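You operate a simulated robot arm through the tools that you are given. There is no shell and no other tool. Be economical: measure what you need, move in short steps, check, and stop when the job is done.

Carry out the task below with a simulated two-armed robot. There is one attempt and no reset: what you move stays moved.

TASK
Put two of the orange nozzles from the top shelf of the stock rack on the shelf under the blue-backed bench. Then shut the parts drawer. Then take the paste brush and put it on the shelf under the valve bench. Then open the test bench drawer. The order counts. Set down upright: orange nozzle.
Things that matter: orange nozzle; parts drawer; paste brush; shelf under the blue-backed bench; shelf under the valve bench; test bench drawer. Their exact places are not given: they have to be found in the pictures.

Only the result counts: the job must be done as asked and must still hold three seconds after the hand-in. Knocking over, shifting, dropping, spilling or breaking anything else fails it.

THE ROBOT
Two 7-joint arms with three-finger grippers on one trunk, on a base that drives. Base frame: it is fixed to the floor where the robot stands at the start and does not move with it; the origin is under the middle of the robot, x ahead of it, y to its left, z up; the surface under the hand at the start is at about z = 117. Units: cm, degrees, N and s.
The left shoulder is at the start at [7, 14.6, 133.8], the right one opposite. With the tool pointing down near the work surface each hand reaches from about 26 to 68 cm from the robot's upright axis, wherever it stands, measured 20 degrees to its own side. Places, roughly: orange nozzle (4x3x6 cm) [50, 30, 120]; parts drawer [-70, 530, 70]; paste brush (2x2x17 cm) [-70, 700, 100]; shelf under the blue-backed bench [-230, 140, 40]; shelf under the valve bench [-60, 700, 30]; test bench drawer [-650, 690, 70]. Payload 2.2 kg a hand.
Tool frame (each hand has its own): the origin (TCP) lies between the finger pads and is the grasp point; the fingertips stand 2.8 cm ahead of it; z points along the fingers, y is the line along which they close. The gripper opens to 10.2 cm. The gripper's body begins 7.1 cm behind the TCP.
Orientation is that of the tool frame in the base frame, as a unit quaternion [w, x, y, z]. With the fingers straight down and closing along the base's y, the tool's x points along the base's -x, its y along +y and its z along -z.

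THE INTERFACE
- The arms move only by the tool servo_tool. It takes "left_rows", "right_rows" or both (then of equal length, played together; a hand with none holds still); each is text: rows parted by semicolons, each of 6 numbers parted by spaces: the shift along the tool's x, y, z in mm, then the turn, a rotation vector about the tool's x, y, z in rad. In form: dx dy dz ax ay az; .... A call has 1 to 20 rows; each row is the pose to reach, as a shift and turn from the pose commanded when the call began, along the tool's axes at that moment. "left_claw" and "right_claw" are, for a hand that has rows, the finger opening in mm, from 0 to 102, set as the call begins (left out, the last holds). Each row takes 0.2 s and may step no farther than 5 cm and 8.6 degrees from the row before; otherwise, or with a gripper value out of range, the whole call is refused. Where a pose cannot be reached the arm comes as near as it can. A force on the tool above 40 N (or 10 N above the force at the start of the call, whichever is more), or a blocked arm, ends the call early, and 0.2 s more pass. Each finger halts on what it meets, pressing with about 23 N; the grip force reading is that of the motor and also rises with nothing between the fingers. The clock runs only during rows and for 0.2 s after the last one: add rows that repeat a pose to give the fingers time. It gives the time, the measured TCP pose, the force on the tool (base axes), the opening and the grip force at its end, in the units of the frame above (readings bear some noise), with the torque about the TCP (base axes, N m) and any sound that the robot's microphone picked up.
- Cameras (640 x 400 px; columns grow to the right, rows downward): "scene" is now at [15.18, 4.57, 158.14]; the picture's right is [0.46, -0.89, 0.00], its down [-0.37, -0.19, -0.91] and it looks along [0.81, 0.41, -0.42] (base axes); focal length 279 px, centre (320, 200). "left" rides on the left gripper at [7.2, 3.8, -8.6] in its tool frame; the picture's right is [-0.46, 0.89, 0.00], its down [-0.60, -0.32, -0.73] and it looks along [-0.65, -0.34, 0.68] (tool axes); focal length 256 px, centre (320, 200). "right" rides on the right gripper at [6.9, 4.4, -8.6] in its tool frame; the picture's right is [-0.53, 0.85, 0.00], its down [-0.58, -0.36, -0.73] and it looks along [-0.62, -0.39, 0.68] (tool axes); focal length 256 px, centre (320, 200).
- grab_frame(camera): a new picture of that camera. It takes no simulated time.
- move_column(by): slides the trunk up (or, below 0, down) by that many cm; the arms and the scene camera ride with it, the base frame stays. It gives what a move gives, with no picture.
- steer(legs): drives the robot by 1 to 6 legs, each [ahead, left, turn to the left] in cm, cm and degrees, along the robot's own axes; the way and the turn of a leg run together, so that a leg with both is an arc; at most 150 cm and 180 degrees a leg. The arms and the cameras ride along, it lands a little off, and it stops where it bumps. It gives what a move gives.
- turn_head(pan, tilt): turns the head with the scene camera to pan (to the left, within 86 degrees either way) and tilt (down, from -29 to 69), counted from straight ahead of the robot. It gives what a move gives.
- pixel_to_xyz(camera, pixels): for up to 12 pixels [column, row] of the newest picture of that camera ("zoom" is the newest enlarged one), the place [x, y, z] in the base frame of the surface seen there, good to about 0.3 cm, but the place of the scene camera against the robot may be out by one fixed shift of up to 2.5 cm in any direction. It takes no simulated time.
- close_up(camera, box): a new picture of the part [left, top, right, bottom] of that camera's present view, enlarged. It takes no simulated time.
- close_job(): hands the job in; it is judged then, once.

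Keep the steps short. Do not move on a guess: measure, check each grasp and each placing, and mend mistakes. In all there are 110 turns and 88 pictures (those below and enlarged ones count). Leave the grippers open and the arms clear of the work at the hand-in unless told otherwise, and finish with a single line.

The tools are called after "Emit:" by a JSON object that holds its "api" and its "payload". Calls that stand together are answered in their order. servo_tool: Moves the arms, as the interface text tells. Its arguments: {"type":"object","properties":{"left_rows":{"type":"string"},"left_claw":{"type":"number"},"right_rows":{"type":"string"},"right_claw":{"type":"number"}},"required":[]} The other tools are called the same way: move_column (by) slides the trunk up or down; steer (legs) drives the base; turn_head (pan, tilt) turns the head that bears the scene camera; grab_frame (camera) takes a picture; pixel_to_xyz (camera, pixels) gives the place of the surface under pixels of a picture; close_up (camera, box) takes an enlarged picture of a part of a camera's view; close_job () hands the job in.

At the start:

```text
time_s: 0.0
left_eef_pos: [27.44, 30.87, 145.06]
left_tcp_rot: [0.0, -0.001, 1.0, 0.001]
left_wrist_force: [-0.7, -0.6, -0.7]
left_wrist_torque: [0.0, -0.03, 0.01]
left_grip_width: 10.18
left_finger_force: 0.1
right_eef_pos: [34.88, 2.61, 146.29]
right_tcp_rot: [0.0, 0.0, 1.0, -0.001]
right_wrist_force: [0.0, -0.2, 0.3]
right_wrist_torque: [-0.02, 0.02, -0.06]
right_grip_width: 10.2
right_finger_force: 0.0
trunk travel left (down, up): [-87.5, 6.5]
robot x, y, heading: [-0.09, 0.26, -0.1]
head pan, tilt: [27.2, 24.8]
```

scene: 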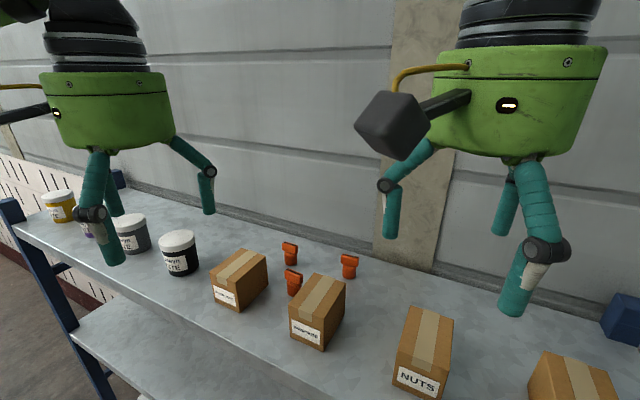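
right: 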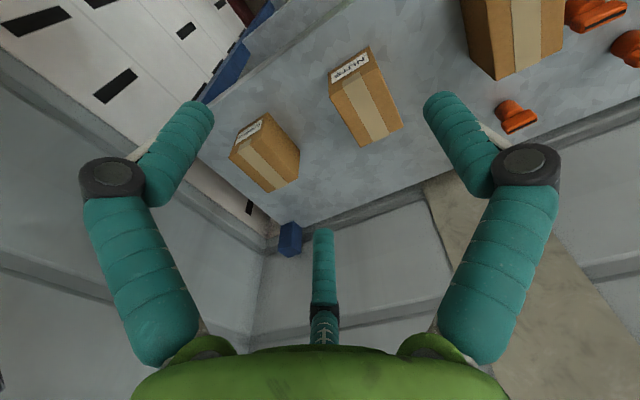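
left: 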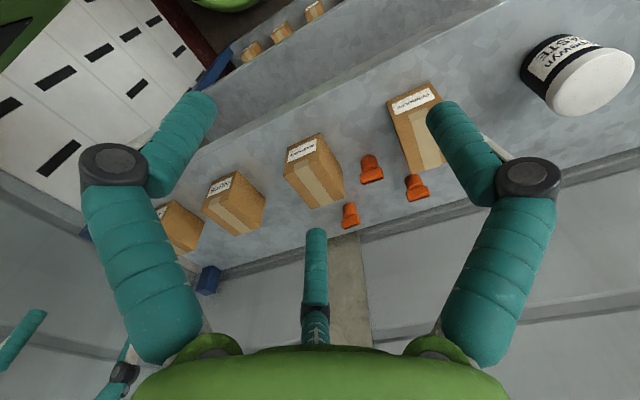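

I see three orange nozzles behind the boxes on the top shelf. I'll enlarge and measure them.

Emit:
{"api": "close_up", "payload": {"camera": "scene", "box": [200, 220, 400, 345]}}

Emit:
{"api": "close_up", "payload": {"camera": "left", "box": [270, 80, 470, 240]}}

Emit:
{"api": "pixel_to_xyz", "payload": {"camera": "left", "pixels": [[371, 162], [372, 178], [414, 182], [418, 193], [349, 210], [350, 223], [340, 195], [405, 105], [435, 165], [317, 270], [385, 205]]}}

Emit:
{"api": "pixel_to_xyz", "payload": {"camera": "scene", "pixels": [[290, 245], [289, 260], [292, 275], [293, 288], [349, 260], [348, 272], [240, 262], [318, 292], [427, 335]]}}

```text
3.20 times, centred on (300, 282) of scene
```

zoom: 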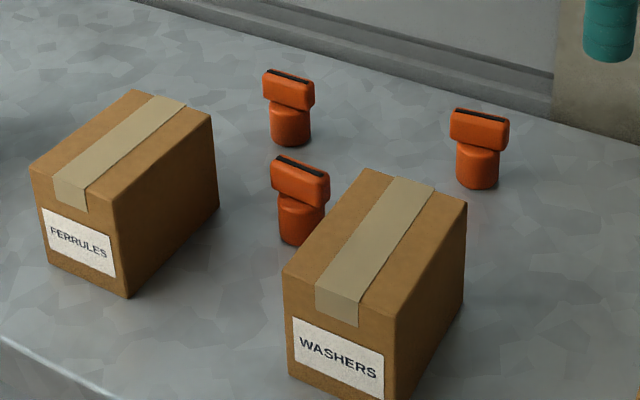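

```text
2.50 times, centred on (370, 160) of left
```

zoom: 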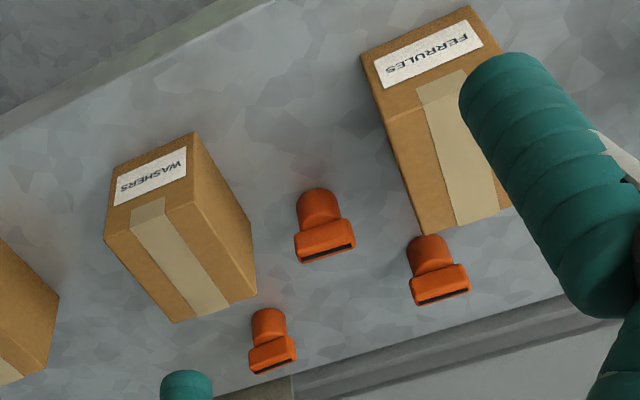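

```text
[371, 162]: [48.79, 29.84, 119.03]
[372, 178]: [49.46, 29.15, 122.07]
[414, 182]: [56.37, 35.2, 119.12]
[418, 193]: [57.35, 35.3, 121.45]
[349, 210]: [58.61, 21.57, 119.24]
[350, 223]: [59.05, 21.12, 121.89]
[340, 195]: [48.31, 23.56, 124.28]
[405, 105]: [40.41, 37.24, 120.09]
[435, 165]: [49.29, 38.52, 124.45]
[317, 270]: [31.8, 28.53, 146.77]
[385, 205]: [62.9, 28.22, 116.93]
```

```text
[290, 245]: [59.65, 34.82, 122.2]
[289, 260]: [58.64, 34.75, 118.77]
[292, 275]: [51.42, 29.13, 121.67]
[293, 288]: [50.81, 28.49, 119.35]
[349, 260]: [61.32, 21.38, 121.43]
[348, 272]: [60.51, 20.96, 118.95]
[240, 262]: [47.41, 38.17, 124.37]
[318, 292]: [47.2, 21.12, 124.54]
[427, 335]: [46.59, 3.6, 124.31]
```

Three nozzles: A (49.5,29), B (57.5,35), C (59,21). Before picking, I need to know how the target shelf is shaped, so I'll look left.

Emit:
{"api": "turn_head", "payload": {"pan": 86, "tilt": 20}}

Emit:
{"api": "grab_frame", "payload": {"camera": "scene"}}

```text
time_s: 1.3
left_eef_pos: [27.42, 30.92, 145.14]
left_tcp_rot: [0.0, 0.0, 1.0, 0.0]
left_wrist_force: [0.2, 0.7, -1.0]
left_wrist_torque: [0.01, 0.0, 0.0]
left_grip_width: 10.21
left_finger_force: 0.2
right_eef_pos: [34.86, 2.55, 146.41]
right_tcp_rot: [-0.001, 0.0, 1.0, 0.001]
right_wrist_force: [-0.7, 0.2, -0.4]
right_wrist_torque: [0.03, -0.02, -0.02]
right_grip_width: 10.2
right_finger_force: 0.0
trunk travel left (down, up): [-87.5, 6.5]
robot x, y, heading: [-0.37, -0.21, -0.1]
head pan, tilt: [85.9, 20.0]
```

```text
82 pictures are left
```

scene: 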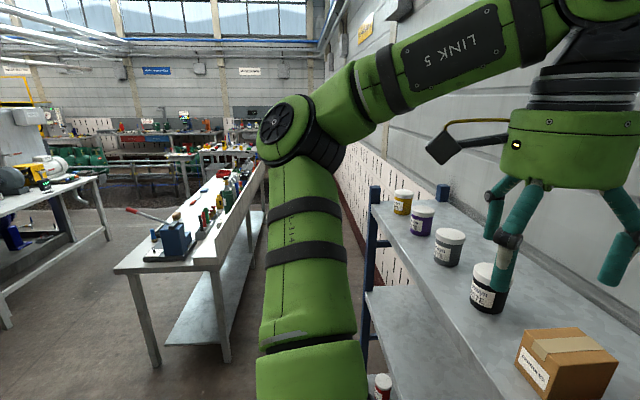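

There is open floor behind. I'll back off and turn left to find the blue-backed bench.

Emit:
{"api": "steer", "payload": {"legs": [[-60, 0, 0], [0, 0, 90]]}}

Emit:
{"api": "turn_head", "payload": {"pan": 60, "tilt": 25}}

Emit:
{"api": "grab_frame", "payload": {"camera": "scene"}}

```text
time_s: 3.9
left_eef_pos: [-18.38, 30.86, 145.01]
left_tcp_rot: [-0.004, -0.001, 1.0, -0.001]
left_wrist_force: [0.6, 0.2, -0.6]
left_wrist_torque: [0.0, 0.03, 0.03]
left_grip_width: 10.2
left_finger_force: 0.1
right_eef_pos: [-10.75, 2.55, 146.08]
right_tcp_rot: [-0.004, 0.001, 1.0, 0.001]
right_wrist_force: [0.0, -0.4, -0.2]
right_wrist_torque: [0.02, 0.07, -0.04]
right_grip_width: 10.2
right_finger_force: 0.0
trunk travel left (down, up): [-87.5, 6.5]
robot x, y, heading: [-46.32, 0.12, -0.1]
head pan, tilt: [85.9, 20.0]
stopped in leg 1: the robot was blocked; the commanded pose is now the measured one
```

```text
time_s: 4.8
left_eef_pos: [-19.51, 30.99, 145.24]
left_tcp_rot: [0.0, -0.001, 1.0, -0.001]
left_wrist_force: [-1.0, 0.3, 0.7]
left_wrist_torque: [-0.05, -0.03, -0.01]
left_grip_width: 10.19
left_finger_force: 0.1
right_eef_pos: [-12.07, 2.42, 146.38]
right_tcp_rot: [0.001, 0.0, 1.0, 0.0]
right_wrist_force: [-0.2, -0.1, -0.1]
right_wrist_torque: [-0.02, -0.04, 0.01]
right_grip_width: 10.2
right_finger_force: 0.0
trunk travel left (down, up): [-87.5, 6.5]
robot x, y, heading: [-46.51, 0.2, 0.2]
head pan, tilt: [60.0, 25.0]
```

```text
81 pictures are left
```

scene: 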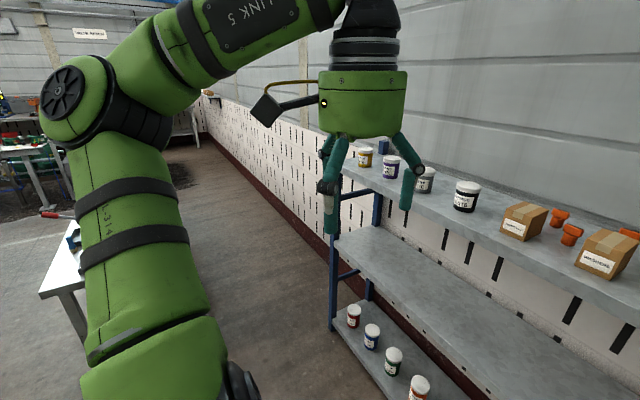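

I bumped something behind after 46 cm. I'll look to the right side and then turn in place.

Emit:
{"api": "turn_head", "payload": {"pan": -86, "tilt": 35}}

Emit:
{"api": "grab_frame", "payload": {"camera": "scene"}}

Emit:
{"api": "turn_head", "payload": {"pan": 86, "tilt": 40}}

Emit:
{"api": "grab_frame", "payload": {"camera": "scene"}}

```text
time_s: 7.1
left_eef_pos: [-18.98, 31.0, 144.96]
left_tcp_rot: [-0.001, 0.0, 1.0, 0.001]
left_wrist_force: [-0.1, -0.6, -0.2]
left_wrist_torque: [0.02, 0.0, -0.03]
left_grip_width: 10.2
left_finger_force: 0.0
right_eef_pos: [-11.52, 2.64, 146.33]
right_tcp_rot: [-0.001, 0.0, 1.0, 0.0]
right_wrist_force: [0.3, -0.4, 0.2]
right_wrist_torque: [0.03, -0.02, 0.0]
right_grip_width: 10.22
right_finger_force: 0.1
trunk travel left (down, up): [-87.5, 6.5]
robot x, y, heading: [-46.69, 0.25, -0.0]
head pan, tilt: [-85.9, 35.0]
```

```text
80 pictures are left
```

scene: 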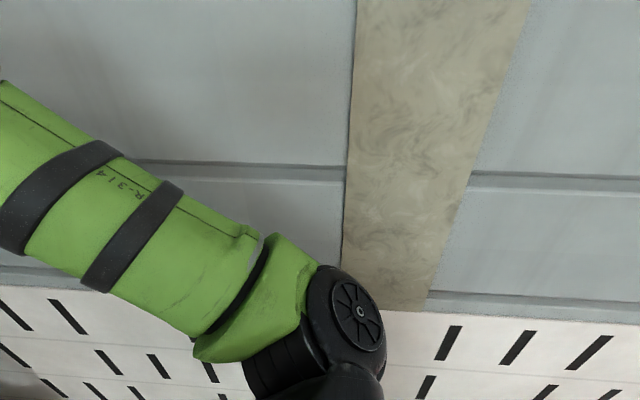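

```text
time_s: 9.7
left_eef_pos: [-19.12, 30.99, 145.09]
left_tcp_rot: [-0.001, -0.001, 1.0, 0.0]
left_wrist_force: [-0.9, 0.0, 0.3]
left_wrist_torque: [0.03, -0.02, 0.02]
left_grip_width: 10.2
left_finger_force: 0.1
right_eef_pos: [-11.44, 2.5, 146.16]
right_tcp_rot: [0.0, 0.0, 1.0, 0.0]
right_wrist_force: [-0.3, -0.9, 0.1]
right_wrist_torque: [0.0, -0.03, 0.0]
right_grip_width: 10.23
right_finger_force: 0.1
trunk travel left (down, up): [-87.5, 6.5]
robot x, y, heading: [-46.72, -0.34, 0.2]
head pan, tilt: [85.9, 40.0]
```

```text
79 pictures are left
```

scene: 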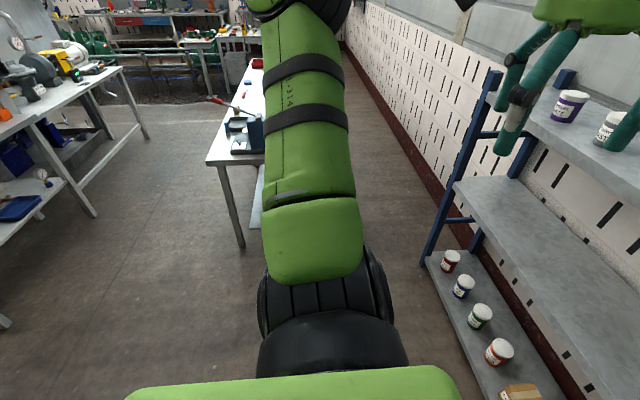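

Floor to the left is clear. I'll come ahead 12 cm off the obstacle, turn left 90° and look behind-left.

Emit:
{"api": "steer", "payload": {"legs": [[10, 0, 0], [0, 0, 90]]}}

Emit:
{"api": "turn_head", "payload": {"pan": 55, "tilt": 30}}

Emit:
{"api": "grab_frame", "payload": {"camera": "scene"}}

```text
time_s: 14.7
left_eef_pos: [-67.46, 27.55, 145.15]
left_tcp_rot: [-0.001, -0.706, 0.708, -0.001]
left_wrist_force: [-1.1, 0.2, -0.4]
left_wrist_torque: [-0.03, -0.01, -0.02]
left_grip_width: 10.2
left_finger_force: 0.0
right_eef_pos: [-39.0, 34.93, 146.31]
right_tcp_rot: [-0.001, -0.706, 0.708, -0.001]
right_wrist_force: [-0.1, 0.2, -0.1]
right_wrist_torque: [-0.01, -0.02, -0.01]
right_grip_width: 10.18
right_finger_force: 0.1
trunk travel left (down, up): [-87.5, 6.5]
robot x, y, heading: [-36.86, 0.18, 89.8]
head pan, tilt: [85.9, 40.0]
```

```text
time_s: 15.6
left_eef_pos: [-67.57, 27.54, 145.1]
left_tcp_rot: [-0.001, -0.707, 0.708, -0.001]
left_wrist_force: [0.3, -0.1, 0.5]
left_wrist_torque: [-0.01, -0.01, 0.01]
left_grip_width: 10.2
left_finger_force: 0.0
right_eef_pos: [-39.01, 35.08, 146.2]
right_tcp_rot: [-0.001, -0.705, 0.709, 0.0]
right_wrist_force: [0.3, -0.3, 0.3]
right_wrist_torque: [0.0, 0.0, 0.0]
right_grip_width: 10.19
right_finger_force: 0.1
trunk travel left (down, up): [-87.5, 6.5]
robot x, y, heading: [-36.38, -0.29, 89.7]
head pan, tilt: [55.0, 30.0]
```

```text
78 pictures are left
```

scene: 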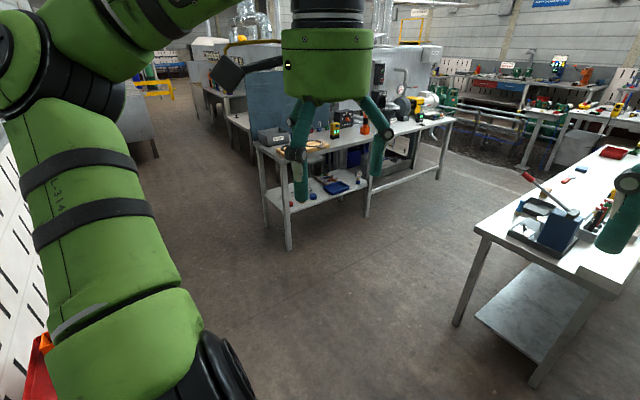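

A bench with a blue back panel is ahead-left at (330,150), with a shelf under it. I'll enlarge and measure.

Emit:
{"api": "close_up", "payload": {"camera": "scene", "box": [230, 60, 470, 260]}}

Emit:
{"api": "pixel_to_xyz", "payload": {"camera": "scene", "pixels": [[265, 150], [288, 248], [285, 162], [312, 205], [340, 197], [325, 195], [300, 190], [450, 122], [440, 178], [367, 215], [280, 120], [40, 350]]}}

```text
2.00 times, centred on (350, 160) of scene
```

zoom: 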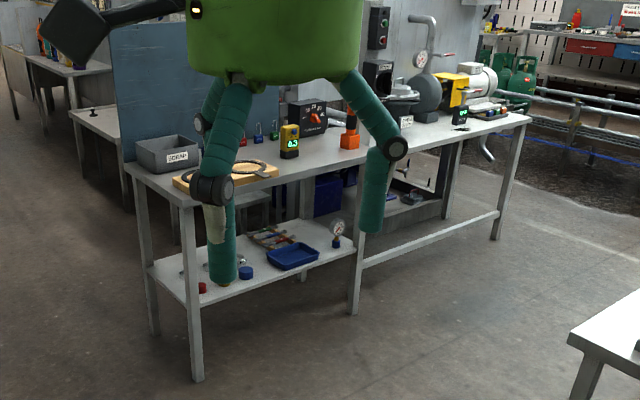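

```text
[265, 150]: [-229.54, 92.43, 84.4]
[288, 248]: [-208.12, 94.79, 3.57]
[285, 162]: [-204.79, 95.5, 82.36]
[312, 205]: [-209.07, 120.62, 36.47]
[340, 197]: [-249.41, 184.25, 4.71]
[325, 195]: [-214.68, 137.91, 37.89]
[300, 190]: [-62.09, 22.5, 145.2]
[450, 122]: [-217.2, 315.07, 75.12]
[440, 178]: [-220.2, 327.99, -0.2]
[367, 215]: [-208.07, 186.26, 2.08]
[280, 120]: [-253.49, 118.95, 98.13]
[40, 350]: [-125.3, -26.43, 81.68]
```

The blue-backed bench shelf is at z≈37 with the top at z≈82, front edge x≈-207. A tool leaning about 20° forward will fit there, so I'll grip the nozzles with that lean. Now back to the rack, standing so that nozzle B (57.5,35) is for the left hand and C (59,21) for the right.

Emit:
{"api": "steer", "payload": {"legs": [[0, 0, -90], [0, 28, 0], [38, 0, 0]]}}

Emit:
{"api": "turn_head", "payload": {"pan": 0, "tilt": 40}}

Emit:
{"api": "grab_frame", "payload": {"camera": "scene"}}

Emit:
{"api": "grab_frame", "payload": {"camera": "left"}}

Emit:
{"api": "grab_frame", "payload": {"camera": "right"}}

```text
time_s: 23.4
left_eef_pos: [27.76, 59.82, 145.22]
left_tcp_rot: [0.0, -0.007, 1.0, 0.0]
left_wrist_force: [0.7, -0.8, 0.2]
left_wrist_torque: [0.04, -0.03, -0.01]
left_grip_width: 10.21
left_finger_force: 0.1
right_eef_pos: [35.71, 31.44, 146.35]
right_tcp_rot: [0.002, -0.008, 1.0, 0.0]
right_wrist_force: [-0.5, 0.1, -0.1]
right_wrist_torque: [0.0, -0.01, -0.03]
right_grip_width: 10.18
right_finger_force: 0.0
trunk travel left (down, up): [-87.5, 6.5]
robot x, y, heading: [1.2, 28.44, 0.9]
head pan, tilt: [55.0, 30.0]
```

```text
time_s: 24.6
left_eef_pos: [28.17, 59.62, 145.11]
left_tcp_rot: [0.0, -0.007, 1.0, 0.0]
left_wrist_force: [-0.1, 0.2, -0.1]
left_wrist_torque: [0.0, 0.0, 0.02]
left_grip_width: 10.21
left_finger_force: 0.1
right_eef_pos: [35.96, 31.38, 146.3]
right_tcp_rot: [0.001, -0.007, 1.0, 0.0]
right_wrist_force: [-0.5, 0.1, 0.5]
right_wrist_torque: [0.01, -0.03, 0.0]
right_grip_width: 10.21
right_finger_force: 0.0
trunk travel left (down, up): [-87.5, 6.5]
robot x, y, heading: [1.14, 28.53, 1.1]
head pan, tilt: [0.0, 40.0]
```

```text
76 pictures are left
```

scene: 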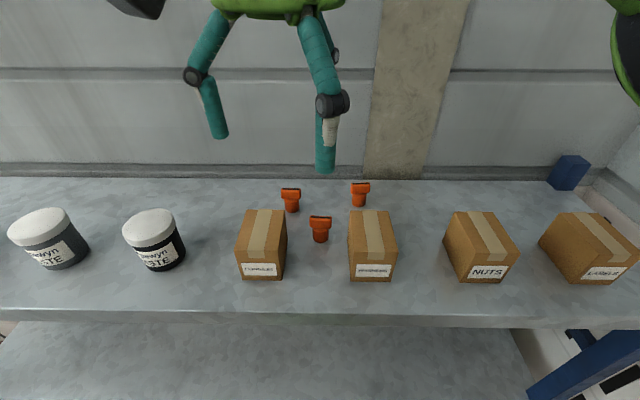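

```text
75 pictures are left
```

left: 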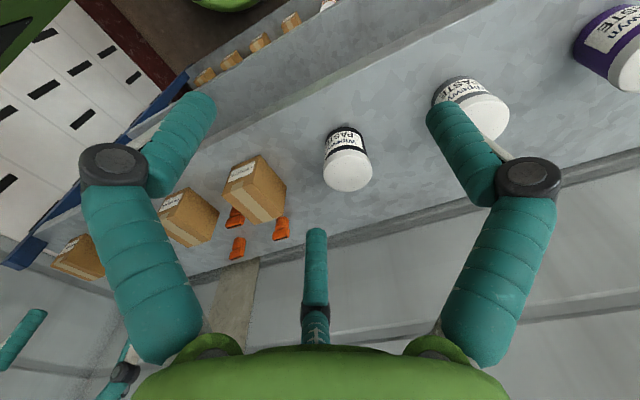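

```text
74 pictures are left
```

right: 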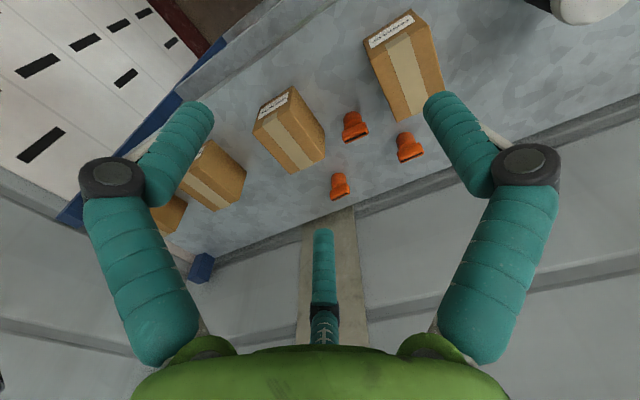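

Before descending I want to know where the fingers really are: I'll measure finger tips and the nozzles in the right view.

Emit:
{"api": "pixel_to_xyz", "payload": {"camera": "right", "pixels": [[323, 235], [323, 300], [195, 110], [110, 178], [440, 100], [526, 165], [405, 138], [409, 152], [338, 180], [340, 192], [412, 95], [305, 150]]}}

Emit:
{"api": "pixel_to_xyz", "payload": {"camera": "scene", "pixels": [[325, 150], [217, 125], [335, 55], [325, 105], [195, 75]]}}

Emit:
{"api": "close_up", "payload": {"camera": "right", "box": [300, 60, 460, 220]}}

```text
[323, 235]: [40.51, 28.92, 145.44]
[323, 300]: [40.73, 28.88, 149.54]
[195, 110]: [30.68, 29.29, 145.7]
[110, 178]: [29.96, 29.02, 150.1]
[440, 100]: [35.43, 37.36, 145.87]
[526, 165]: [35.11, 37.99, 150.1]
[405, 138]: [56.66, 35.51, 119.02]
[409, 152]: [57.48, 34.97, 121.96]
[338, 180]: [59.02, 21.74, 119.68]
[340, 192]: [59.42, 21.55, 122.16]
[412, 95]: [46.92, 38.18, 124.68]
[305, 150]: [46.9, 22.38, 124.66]
```

```text
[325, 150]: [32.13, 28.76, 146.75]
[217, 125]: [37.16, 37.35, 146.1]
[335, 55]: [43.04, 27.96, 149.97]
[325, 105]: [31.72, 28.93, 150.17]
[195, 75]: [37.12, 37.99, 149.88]
```

```text
2.50 times, centred on (380, 140) of right
```

zoom: 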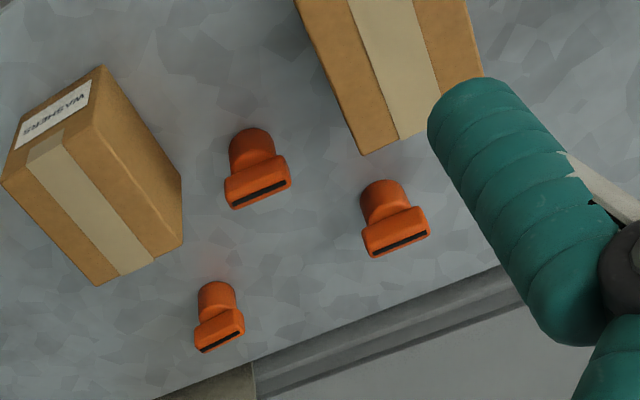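

The rendered gripper has three fingers around the TCP. I'll close the right hand to 40 mm in the air and see how they move.

Emit:
{"api": "servo_tool", "payload": {"right_rows": "0 0 0 0 0 0; 0 0 0 0 0 0", "right_claw": 40}}

Emit:
{"api": "grab_frame", "payload": {"camera": "right"}}

Emit:
{"api": "pixel_to_xyz", "payload": {"camera": "right", "pixels": [[323, 235], [323, 300], [195, 110], [110, 178], [440, 100], [526, 165]]}}

```text
time_s: 25.2
left_eef_pos: [28.18, 59.75, 145.13]
left_tcp_rot: [0.0, -0.007, 1.0, 0.0]
left_wrist_force: [0.1, 0.0, -0.6]
left_wrist_torque: [-0.01, 0.02, -0.03]
left_grip_width: 10.21
left_finger_force: 0.1
right_eef_pos: [35.96, 31.5, 146.28]
right_tcp_rot: [-0.001, -0.007, 1.0, 0.001]
right_wrist_force: [-0.1, -0.2, -0.2]
right_wrist_torque: [-0.02, -0.03, 0.0]
right_grip_width: 3.97
right_finger_force: 0.0
trunk travel left (down, up): [-87.5, 6.5]
robot x, y, heading: [1.33, 28.16, 0.8]
head pan, tilt: [0.0, 40.0]
```

```text
72 pictures are left
```

right: 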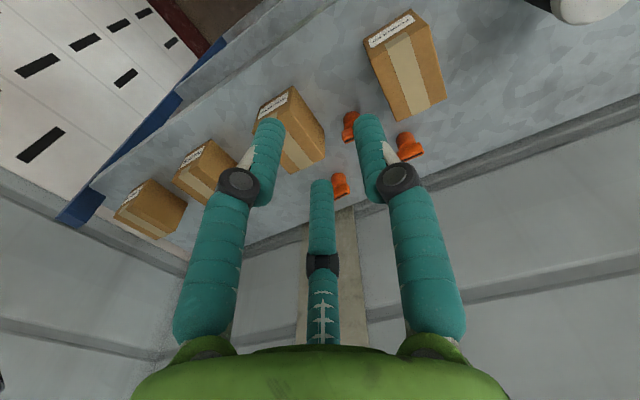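

```text
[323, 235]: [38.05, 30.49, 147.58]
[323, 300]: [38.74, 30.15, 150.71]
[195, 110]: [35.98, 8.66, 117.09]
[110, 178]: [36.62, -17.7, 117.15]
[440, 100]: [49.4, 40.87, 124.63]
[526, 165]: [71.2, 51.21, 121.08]
```

All three fingers close centrically on the TCP. I'll measure the nozzle tops on the enlarged picture (slots at (399,243) and (221,343)).

Emit:
{"api": "pixel_to_xyz", "payload": {"camera": "zoom", "pixels": [[399, 243], [371, 253], [427, 232], [390, 225], [376, 205], [221, 343], [203, 350], [241, 334], [215, 325], [212, 300], [362, 152], [180, 240]]}}

```text
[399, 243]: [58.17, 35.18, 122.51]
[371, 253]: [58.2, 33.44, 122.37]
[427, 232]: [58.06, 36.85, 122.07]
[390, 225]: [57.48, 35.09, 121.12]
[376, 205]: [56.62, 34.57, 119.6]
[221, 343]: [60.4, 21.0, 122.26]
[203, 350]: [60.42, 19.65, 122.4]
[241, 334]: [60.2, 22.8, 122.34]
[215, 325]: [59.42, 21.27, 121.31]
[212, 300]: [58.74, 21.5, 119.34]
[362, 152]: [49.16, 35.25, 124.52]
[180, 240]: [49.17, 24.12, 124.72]
```

B centre ≈(58.2,35.2), C ≈(60.3,21.2), tops z≈122.5, flange long side along y. First the right hand to a leaning pre-grasp about 8 cm behind C.

Emit:
{"api": "servo_tool", "payload": {"right_rows": "-50 -27 10 0 -0.1 0; -100 -53 20 0 -0.2 0; -150 -80 40 0 -0.3 0; -190 -106 80 0 -0.4 0; -210 -106 126 0 -0.4 0; -210 -106 176 0 -0.4 0; -210 -106 176 0 -0.4 0", "right_claw": 70}}

Emit:
{"api": "grab_frame", "payload": {"camera": "right"}}

Emit:
{"api": "grab_frame", "payload": {"camera": "scene"}}

```text
refused: row 1 steps farther than a row can; nothing moved
```

```text
71 pictures are left
```

right: 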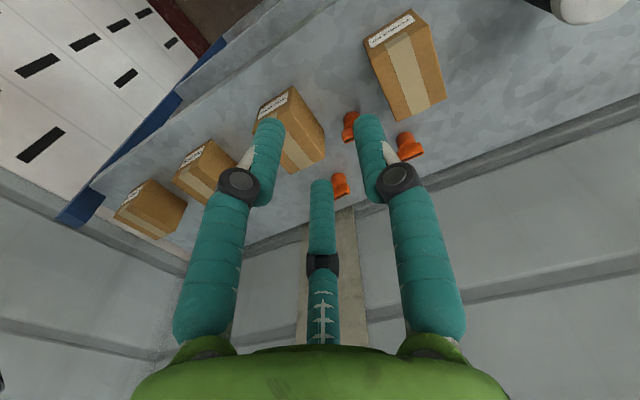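

```text
70 pictures are left
```

scene: 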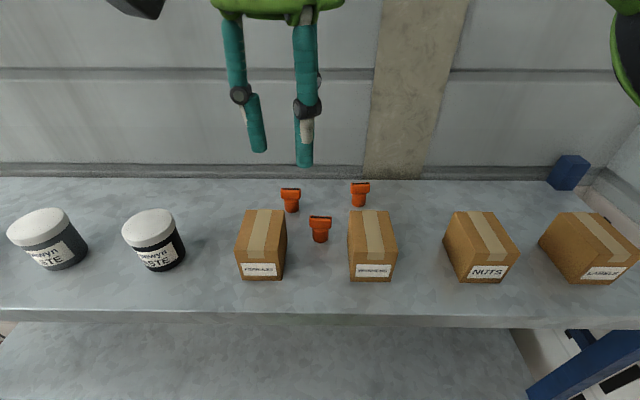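

Steps were too long; I'll use smaller ones.

Emit:
{"api": "servo_tool", "payload": {"right_rows": "-40 -20 5 0 -0.07 0; -80 -40 10 0 -0.14 0; -120 -60 20 0 -0.21 0; -155 -80 40 0 -0.28 0; -180 -95 70 0 -0.35 0; -200 -106 100 0 -0.4 0; -210 -106 140 0 -0.4 0; -210 -106 176 0 -0.4 0; -210 -106 176 0 -0.4 0", "right_claw": 70}}

Emit:
{"api": "grab_frame", "payload": {"camera": "right"}}

Emit:
{"api": "grab_frame", "payload": {"camera": "scene"}}

```text
time_s: 27.2
left_eef_pos: [28.09, 59.7, 145.06]
left_tcp_rot: [0.0, -0.007, 1.0, 0.0]
left_wrist_force: [0.4, -0.2, 0.4]
left_wrist_torque: [-0.03, -0.04, 0.01]
left_grip_width: 10.18
left_finger_force: 0.1
right_eef_pos: [57.11, 21.12, 128.79]
right_tcp_rot: [0.198, -0.006, 0.98, 0.001]
right_wrist_force: [-1.2, -1.2, -0.2]
right_wrist_torque: [-0.01, -0.03, -0.01]
right_grip_width: 6.98
right_finger_force: 0.1
trunk travel left (down, up): [-87.5, 6.5]
robot x, y, heading: [1.12, 28.63, 0.9]
head pan, tilt: [0.0, 40.0]
```

```text
69 pictures are left
```

right: 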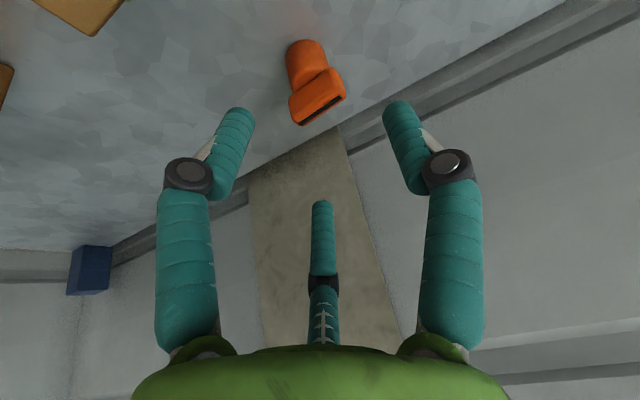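

```text
68 pictures are left
```

scene: 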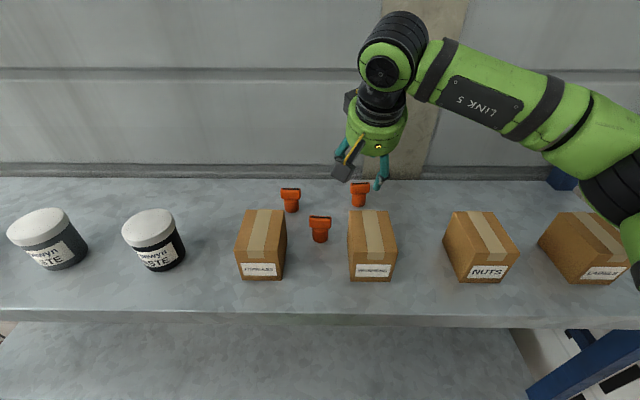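

The right hand is at (57.1,21.1,128.8) leaning, with nozzle C ahead. I'll remeasure it from here.

Emit:
{"api": "pixel_to_xyz", "payload": {"camera": "right", "pixels": [[321, 110], [303, 122], [341, 97], [312, 90], [303, 65], [318, 80]]}}

```text
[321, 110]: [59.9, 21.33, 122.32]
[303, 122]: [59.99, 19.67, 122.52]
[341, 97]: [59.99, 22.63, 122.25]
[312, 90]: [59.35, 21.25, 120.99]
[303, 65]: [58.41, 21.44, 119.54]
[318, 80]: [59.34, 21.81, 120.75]
```

C centre (60.0,21.2). Advance 81 mm along the tool, then close.

Emit:
{"api": "servo_tool", "payload": {"right_rows": "1 0 25 0 0 0; 2 0 50 0 0 0; 3 0 70 0 0 0; 3 0 81 0 0 0; 3 0 81 0 0 0"}}

Emit:
{"api": "grab_frame", "payload": {"camera": "right"}}

```text
time_s: 28.4
left_eef_pos: [28.22, 59.68, 145.1]
left_tcp_rot: [0.0, -0.007, 1.0, 0.0]
left_wrist_force: [-0.1, 0.4, -0.3]
left_wrist_torque: [-0.03, -0.02, -0.01]
left_grip_width: 10.21
left_finger_force: 0.0
right_eef_pos: [60.08, 21.14, 121.15]
right_tcp_rot: [0.198, -0.007, 0.98, 0.001]
right_wrist_force: [0.6, -0.2, -0.2]
right_wrist_torque: [-0.04, 0.02, -0.01]
right_grip_width: 7.0
right_finger_force: 0.1
trunk travel left (down, up): [-87.5, 6.5]
robot x, y, heading: [1.23, 28.43, 1.0]
head pan, tilt: [0.0, 40.0]
```

```text
67 pictures are left
```

right: 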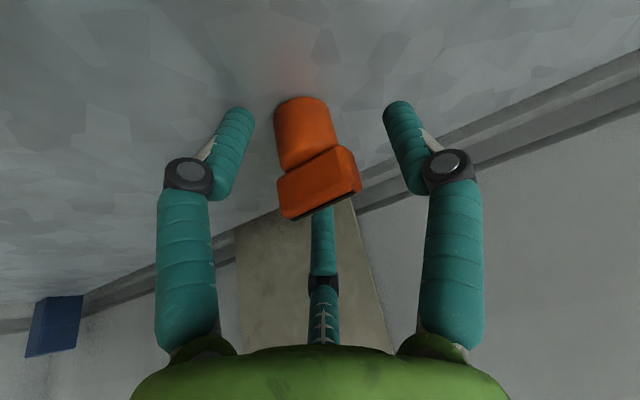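

Nozzle is between the fingers. Close.

Emit:
{"api": "servo_tool", "payload": {"right_rows": "0 0 0 0 0 0; 0 0 0 0 0 0; 0 0 0 0 0 0; 0 0 0 0 0 0", "right_claw": 10}}

Emit:
{"api": "grab_frame", "payload": {"camera": "right"}}

```text
time_s: 29.4
left_eef_pos: [28.06, 59.71, 145.13]
left_tcp_rot: [0.0, -0.006, 1.0, -0.001]
left_wrist_force: [-1.1, -0.2, -0.8]
left_wrist_torque: [0.02, 0.0, 0.01]
left_grip_width: 10.21
left_finger_force: 0.0
right_eef_pos: [60.03, 21.23, 121.19]
right_tcp_rot: [0.199, -0.006, 0.98, 0.001]
right_wrist_force: [2.3, 0.4, 6.1]
right_wrist_torque: [-0.02, -0.08, 0.03]
right_grip_width: 3.2
right_finger_force: 23.1
trunk travel left (down, up): [-87.5, 6.5]
robot x, y, heading: [1.1, 28.25, 1.1]
head pan, tilt: [0.0, 40.0]
```

```text
66 pictures are left
```

right: 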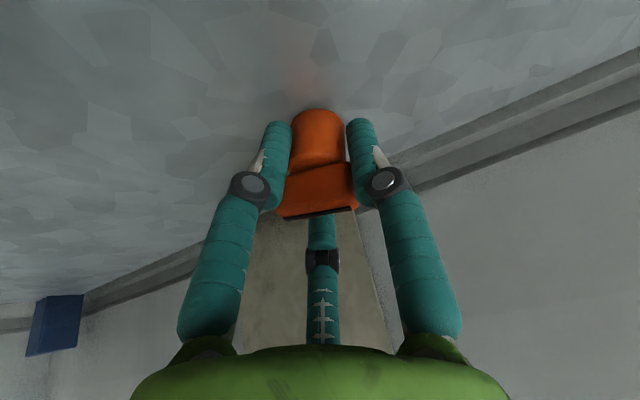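

Held at 3.2 cm with 23 N. Lift it straight up and then back and to the right.

Emit:
{"api": "servo_tool", "payload": {"right_rows": "-8 0 -18 0 0 0; -20 0 -46 0 0 0; -35 0 -83 0 0 0; -51 0 -120 0 0 0; -35 -35 -145 0 0 0; -5 -75 -165 0 0 0; 25 -115 -190 0 0 0; 50 -155 -210 0 0 0; 60 -190 -225 0 0 0; 60 -190 -225 0 0 0"}}

Emit:
{"api": "grab_frame", "payload": {"camera": "right"}}

Emit:
{"api": "grab_frame", "payload": {"camera": "scene"}}

```text
refused: row 6 steps farther than a row can; nothing moved
```

```text
65 pictures are left
```

right: 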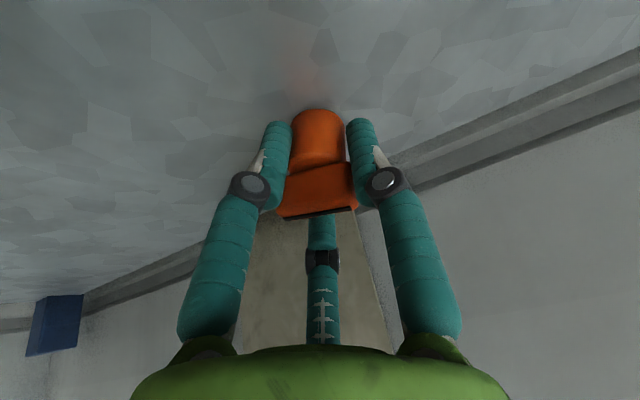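

```text
64 pictures are left
```

scene: 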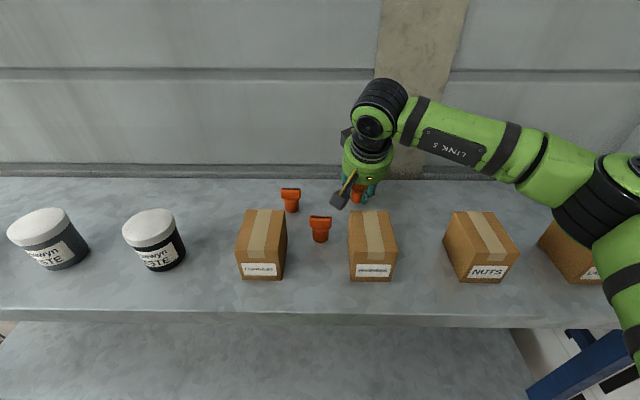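

Smaller steps.

Emit:
{"api": "servo_tool", "payload": {"right_rows": "-8 0 -18 0 0 0; -20 0 -46 0 0 0; -35 0 -83 0 0 0; -51 0 -120 0 0 0; -35 -25 -140 0 0 0; -15 -55 -160 0 0 0; 5 -85 -180 0 0 0; 25 -115 -200 0 0 0; 45 -145 -215 0 0 0; 60 -180 -225 0 0 0; 60 -180 -225 0 0 0"}}

Emit:
{"api": "grab_frame", "payload": {"camera": "right"}}

```text
time_s: 31.8
left_eef_pos: [28.08, 59.75, 145.08]
left_tcp_rot: [0.0, -0.007, 1.0, -0.001]
left_wrist_force: [-0.2, 0.3, 0.7]
left_wrist_torque: [-0.02, 0.03, -0.01]
left_grip_width: 10.2
left_finger_force: 0.0
right_eef_pos: [46.12, 2.96, 139.55]
right_tcp_rot: [0.199, -0.007, 0.98, 0.001]
right_wrist_force: [-0.8, -1.3, 0.6]
right_wrist_torque: [0.03, 0.03, -0.02]
right_grip_width: 3.21
right_finger_force: 22.7
trunk travel left (down, up): [-87.5, 6.5]
robot x, y, heading: [0.97, 28.42, 1.1]
head pan, tilt: [0.0, 40.0]
```

```text
63 pictures are left
```

right: 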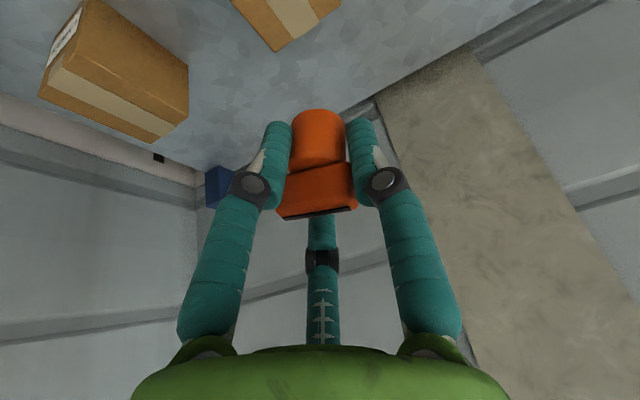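

Nozzle C held. Now the left hand to its pre-grasp for B.

Emit:
{"api": "servo_tool", "payload": {"left_rows": "-29 -27 0 0 -0.05 0; -58 -55 0 0 -0.1 0; -87 -83 5 0 -0.15 0; -116 -111 10 0 -0.2 0; -145 -139 20 0 -0.25 0; -174 -167 30 0 -0.3 0; -203 -195 45 0 -0.35 0; -225 -223 70 0 -0.4 0; -245 -245 105 0 -0.4 0; -265 -250 140 0 -0.4 0; -265 -250 165 0 -0.4 0; -265 -250 165 0 -0.4 0", "left_claw": 70}}

Emit:
{"api": "grab_frame", "payload": {"camera": "left"}}

```text
time_s: 34.4
left_eef_pos: [52.29, 39.67, 129.79]
left_tcp_rot: [0.198, -0.008, 0.98, 0.0]
left_wrist_force: [0.2, -0.2, 0.2]
left_wrist_torque: [-0.01, -0.01, 0.02]
left_grip_width: 7.0
left_finger_force: 0.1
left hand out of reach, approached as far as the arm can: row 7, 8, 9, 10, 11, 12
right_eef_pos: [45.96, 2.88, 139.46]
right_tcp_rot: [0.199, -0.007, 0.98, 0.001]
right_wrist_force: [-0.5, 0.4, -0.2]
right_wrist_torque: [-0.01, -0.02, -0.06]
right_grip_width: 3.19
right_finger_force: 23.2
trunk travel left (down, up): [-87.5, 6.5]
robot x, y, heading: [1.46, 28.59, 0.8]
head pan, tilt: [0.0, 40.0]
```

```text
62 pictures are left
```

left: 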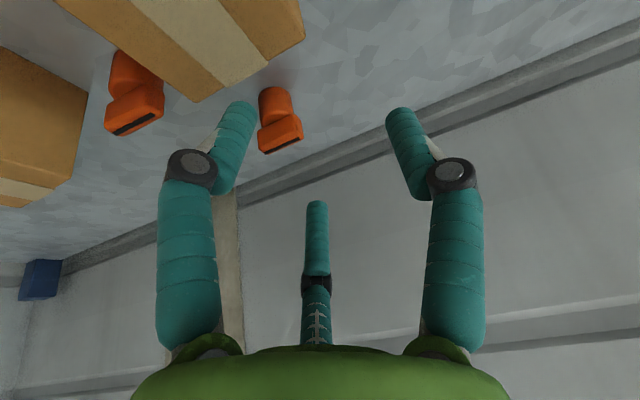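

The left arm falls short, with the hand at (52.3,39.7,129.8). I'll raise it, bring the right hand inward, then shift the base 13 cm right.

Emit:
{"api": "servo_tool", "payload": {"left_rows": "-16 0 -37 0 0 0; -31 0 -74 0 0 0; -31 0 -74 0 0 0", "right_rows": "0 35 0 0 0 0; 0 70 0 0 0 0; 0 70 0 0 0 0"}}

Emit:
{"api": "steer", "payload": {"legs": [[1, -13, -1]]}}

Emit:
{"api": "grab_frame", "payload": {"camera": "scene"}}

```text
time_s: 35.2
left_eef_pos: [51.45, 40.8, 136.66]
left_tcp_rot: [0.198, -0.007, 0.98, 0.002]
left_wrist_force: [-1.3, -0.2, 0.3]
left_wrist_torque: [0.0, 0.03, -0.01]
left_grip_width: 7.02
left_finger_force: 0.0
left hand out of reach, approached as far as the arm can: row 1, 2, 3
right_eef_pos: [46.06, 9.74, 139.56]
right_tcp_rot: [0.199, -0.006, 0.98, 0.002]
right_wrist_force: [0.2, 0.1, -0.8]
right_wrist_torque: [0.03, 0.01, -0.02]
right_grip_width: 3.18
right_finger_force: 22.9
trunk travel left (down, up): [-87.5, 6.5]
robot x, y, heading: [1.56, 28.4, 0.6]
head pan, tilt: [0.0, 40.0]
```

```text
time_s: 36.5
left_eef_pos: [52.72, 27.88, 136.46]
left_tcp_rot: [0.199, 0.001, 0.98, -0.003]
left_wrist_force: [-0.4, 0.1, -0.5]
left_wrist_torque: [-0.04, 0.0, -0.01]
left_grip_width: 6.97
left_finger_force: 0.1
right_eef_pos: [46.64, -3.23, 139.6]
right_tcp_rot: [0.198, 0.001, 0.98, -0.001]
right_wrist_force: [0.2, 0.1, -0.2]
right_wrist_torque: [-0.05, 0.0, -0.05]
right_grip_width: 3.18
right_finger_force: 22.3
trunk travel left (down, up): [-87.5, 6.5]
robot x, y, heading: [2.16, 15.92, 0.0]
head pan, tilt: [0.0, 40.0]
```

```text
61 pictures are left
```

scene: 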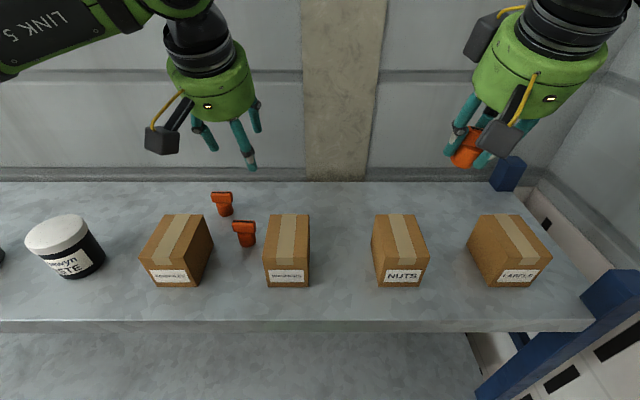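

Shift done: left hand now at (52.7,27.9,136.5). Move to the B pre-grasp.

Emit:
{"api": "servo_tool", "payload": {"left_rows": "0 37 5 0 0 0; 3 73 30 0 0 0; 9 73 60 0 0 0; 9 73 82 0 0 0; 9 73 82 0 0 0"}}

Emit:
{"api": "grab_frame", "payload": {"camera": "left"}}

```text
time_s: 37.7
left_eef_pos: [55.11, 34.93, 128.57]
left_tcp_rot: [0.198, 0.0, 0.98, -0.001]
left_wrist_force: [0.0, -0.1, 0.6]
left_wrist_torque: [-0.08, -0.02, 0.01]
left_grip_width: 7.0
left_finger_force: 0.1
right_eef_pos: [46.73, -3.46, 139.53]
right_tcp_rot: [0.198, 0.002, 0.98, -0.001]
right_wrist_force: [-1.0, -0.5, -0.7]
right_wrist_torque: [-0.03, 0.02, -0.01]
right_grip_width: 3.17
right_finger_force: 22.8
trunk travel left (down, up): [-87.5, 6.5]
robot x, y, heading: [1.85, 15.57, -0.3]
head pan, tilt: [0.0, 40.0]
```

```text
60 pictures are left
```

left: 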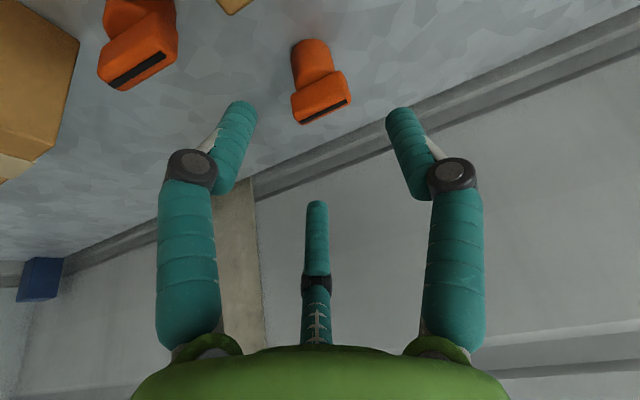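

Good view of B. Remeasure.

Emit:
{"api": "pixel_to_xyz", "payload": {"camera": "left", "pixels": [[326, 112], [306, 121], [346, 102], [318, 92], [309, 62]]}}

```text
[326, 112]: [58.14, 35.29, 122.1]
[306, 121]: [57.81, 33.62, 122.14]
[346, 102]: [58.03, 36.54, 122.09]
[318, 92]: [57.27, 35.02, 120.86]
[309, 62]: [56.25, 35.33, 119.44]
```

B centre (58.0,35.15): advance 79 mm.

Emit:
{"api": "servo_tool", "payload": {"left_rows": "0 1 25 0 0 0; 1 2 50 0 0 0; 2 2 70 0 0 0; 2 2 79 0 0 0; 2 2 79 0 0 0"}}

Emit:
{"api": "servo_tool", "payload": {"left_rows": "0 0 0 0 0 0; 0 0 0 0 0 0; 0 0 0 0 0 0; 0 0 0 0 0 0", "left_claw": 10}}

Emit:
{"api": "grab_frame", "payload": {"camera": "left"}}

```text
time_s: 38.9
left_eef_pos: [58.04, 34.99, 121.1]
left_tcp_rot: [0.199, 0.0, 0.98, -0.001]
left_wrist_force: [-0.6, -0.8, -0.3]
left_wrist_torque: [0.03, 0.0, -0.01]
left_grip_width: 6.99
left_finger_force: 0.1
right_eef_pos: [46.67, -3.63, 139.47]
right_tcp_rot: [0.198, 0.002, 0.98, -0.001]
right_wrist_force: [-0.6, 0.0, -0.2]
right_wrist_torque: [-0.02, 0.01, -0.03]
right_grip_width: 3.15
right_finger_force: 23.1
trunk travel left (down, up): [-87.5, 6.5]
robot x, y, heading: [2.45, 15.52, -0.4]
head pan, tilt: [0.0, 40.0]
```

```text
time_s: 39.9
left_eef_pos: [57.97, 34.83, 121.31]
left_tcp_rot: [0.2, 0.001, 0.98, 0.0]
left_wrist_force: [-0.1, -0.8, 5.7]
left_wrist_torque: [-0.12, -0.02, 0.0]
left_grip_width: 3.21
left_finger_force: 22.8
right_eef_pos: [46.53, -3.69, 139.47]
right_tcp_rot: [0.199, 0.002, 0.98, -0.001]
right_wrist_force: [-0.3, -0.4, 0.3]
right_wrist_torque: [0.03, 0.03, 0.0]
right_grip_width: 3.13
right_finger_force: 23.2
trunk travel left (down, up): [-87.5, 6.5]
robot x, y, heading: [2.25, 15.38, -0.0]
head pan, tilt: [0.0, 40.0]
```

```text
59 pictures are left
```

left: 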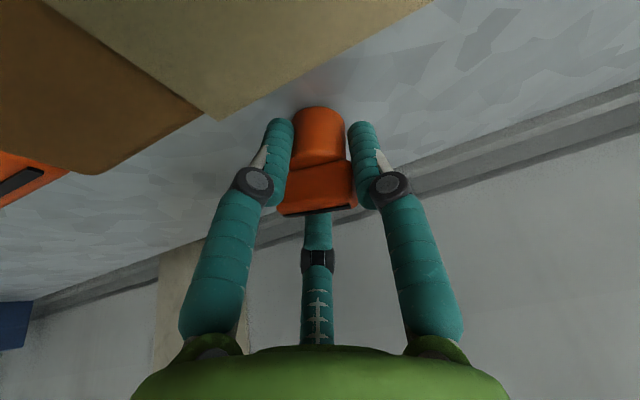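

Left holds B (3.2 cm, 23 N). Lift straight up, then draw back.

Emit:
{"api": "servo_tool", "payload": {"left_rows": "-8 0 -18 0 0 0; -20 0 -46 0 0 0; -35 0 -83 0 0 0; -51 0 -120 0 0 0; -55 0 -150 0 0 0; -20 0 -170 0 0 0; 15 0 -190 0 0 0; 50 0 -210 0 0 0; 90 0 -230 0 0 0; 90 0 -230 0 0 0", "right_rows": "0 0 0 0 0 0; 0 0 0 0 0 0; 0 0 0 0 0 0; 0 0 0 0 0 0; 20 0 -10 0 0 0; 40 0 -20 0 0 0; 60 0 -30 0 0 0; 80 0 -40 0 0 0; 100 0 -40 0 0 0; 100 0 -40 0 0 0"}}

Emit:
{"api": "grab_frame", "payload": {"camera": "scene"}}

Emit:
{"api": "grab_frame", "payload": {"camera": "right"}}

```text
time_s: 42.1
left_eef_pos: [40.75, 34.93, 138.99]
left_tcp_rot: [0.198, 0.0, 0.98, -0.001]
left_wrist_force: [-0.4, 0.2, -0.3]
left_wrist_torque: [0.02, 0.0, 0.03]
left_grip_width: 3.21
left_finger_force: 22.8
right_eef_pos: [36.03, -3.57, 139.37]
right_tcp_rot: [0.198, 0.002, 0.98, -0.001]
right_wrist_force: [-0.6, -0.4, -0.3]
right_wrist_torque: [0.01, -0.01, 0.01]
right_grip_width: 3.12
right_finger_force: 23.7
trunk travel left (down, up): [-87.5, 6.5]
robot x, y, heading: [2.14, 15.69, -0.3]
head pan, tilt: [0.0, 40.0]
```

```text
58 pictures are left
```

scene: 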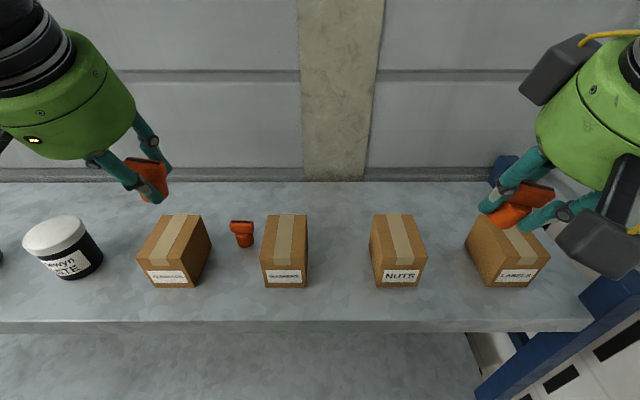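

```text
57 pictures are left
```

right: 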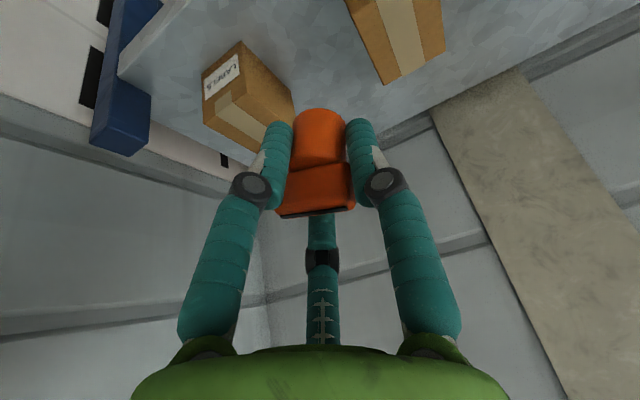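

Both nozzles held. Now drive: back, left, turn, and across to stand in front of the blue-backed bench, stopping well short of it.

Emit:
{"api": "steer", "payload": {"legs": [[-33, 0, 0], [0, 25, 0], [0, 0, 90], [25, 0, 0], [0, 95, 0], [0, 0, 90]]}}

Emit:
{"api": "turn_head", "payload": {"pan": 0, "tilt": 45}}

Emit:
{"api": "grab_frame", "payload": {"camera": "scene"}}

```text
time_s: 59.3
left_eef_pos: [-164.63, 47.12, 139.04]
left_tcp_rot: [-0.002, 0.98, -0.006, -0.198]
left_wrist_force: [-0.6, -0.4, -1.0]
left_wrist_torque: [0.0, 0.0, 0.0]
left_grip_width: 3.09
left_finger_force: 23.1
right_eef_pos: [-159.51, 85.48, 139.39]
right_tcp_rot: [-0.002, 0.98, -0.005, -0.199]
right_wrist_force: [0.6, -1.0, 0.1]
right_wrist_torque: [-0.01, 0.0, 0.01]
right_grip_width: 3.05
right_finger_force: 23.3
trunk travel left (down, up): [-87.5, 6.5]
robot x, y, heading: [-125.81, 66.09, 179.1]
head pan, tilt: [0.0, 40.0]
```

```text
time_s: 60.0
left_eef_pos: [-164.58, 47.1, 138.96]
left_tcp_rot: [-0.001, 0.98, -0.005, -0.199]
left_wrist_force: [0.2, 0.2, -0.2]
left_wrist_torque: [0.02, 0.0, -0.01]
left_grip_width: 3.07
left_finger_force: 22.5
right_eef_pos: [-159.51, 85.52, 139.34]
right_tcp_rot: [-0.002, 0.98, -0.005, -0.198]
right_wrist_force: [0.7, -0.3, -0.3]
right_wrist_torque: [0.03, -0.03, -0.02]
right_grip_width: 3.05
right_finger_force: 22.9
trunk travel left (down, up): [-87.5, 6.5]
robot x, y, heading: [-125.72, 66.28, 179.3]
head pan, tilt: [0.0, 45.0]
```

```text
56 pictures are left
```

scene: 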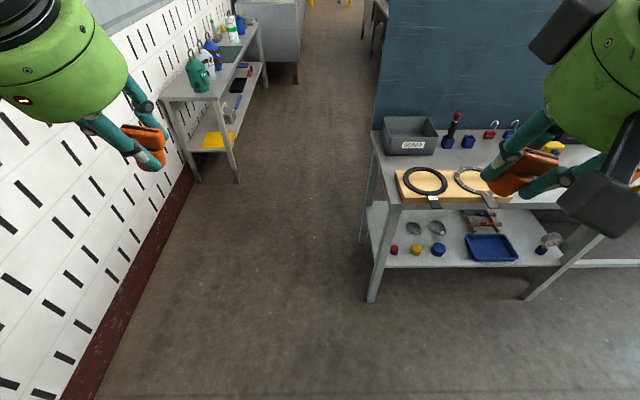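

Robot is at y=66; the shelf runs y≈97–187. Move 68 cm to its right and lower the trunk for a shelf-level view.

Emit:
{"api": "steer", "payload": {"legs": [[0, 68, 0]]}}

```text
time_s: 62.1
left_eef_pos: [-164.97, 19.56, 139.06]
left_tcp_rot: [0.001, 0.98, -0.008, -0.199]
left_wrist_force: [0.2, 1.4, -0.3]
left_wrist_torque: [-0.06, -0.02, -0.01]
left_grip_width: 3.1
left_finger_force: 22.7
right_eef_pos: [-159.75, 57.97, 139.17]
right_tcp_rot: [0.002, 0.98, -0.009, -0.198]
right_wrist_force: [0.0, 1.8, -0.9]
right_wrist_torque: [-0.05, 0.01, 0.03]
right_grip_width: 3.09
right_finger_force: 22.9
trunk travel left (down, up): [-87.5, 6.5]
robot x, y, heading: [-126.34, 37.6, 178.9]
head pan, tilt: [0.0, 45.0]
stopped in leg 1: the robot was blocked; the commanded pose is now the measured one
```

I had the sign wrong (left is +) and touched something on that side. Now move right 97 cm.

Emit:
{"api": "steer", "payload": {"legs": [[0, -97, 1]]}}

Emit:
{"api": "move_column", "payload": {"by": -78}}

Emit:
{"api": "grab_frame", "payload": {"camera": "scene"}}

```text
time_s: 67.2
left_eef_pos: [-164.26, 115.24, 138.96]
left_tcp_rot: [0.0, 0.98, 0.003, -0.198]
left_wrist_force: [-0.6, -0.4, -0.7]
left_wrist_torque: [-0.01, 0.01, -0.01]
left_grip_width: 3.06
left_finger_force: 23.1
right_eef_pos: [-159.74, 153.87, 139.45]
right_tcp_rot: [0.0, 0.98, 0.002, -0.198]
right_wrist_force: [0.2, -0.6, -0.3]
right_wrist_torque: [0.01, 0.0, -0.03]
right_grip_width: 3.06
right_finger_force: 22.8
trunk travel left (down, up): [-87.5, 6.5]
robot x, y, heading: [-125.89, 134.88, -179.5]
head pan, tilt: [0.0, 45.0]
```

```text
refused: -78 is not a number from -40 to 40
```

```text
55 pictures are left
```

scene: 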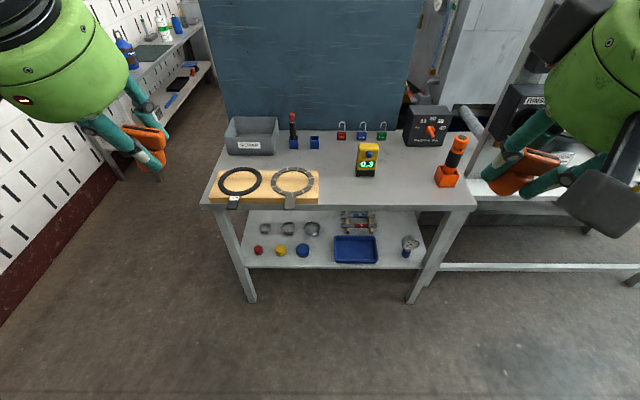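

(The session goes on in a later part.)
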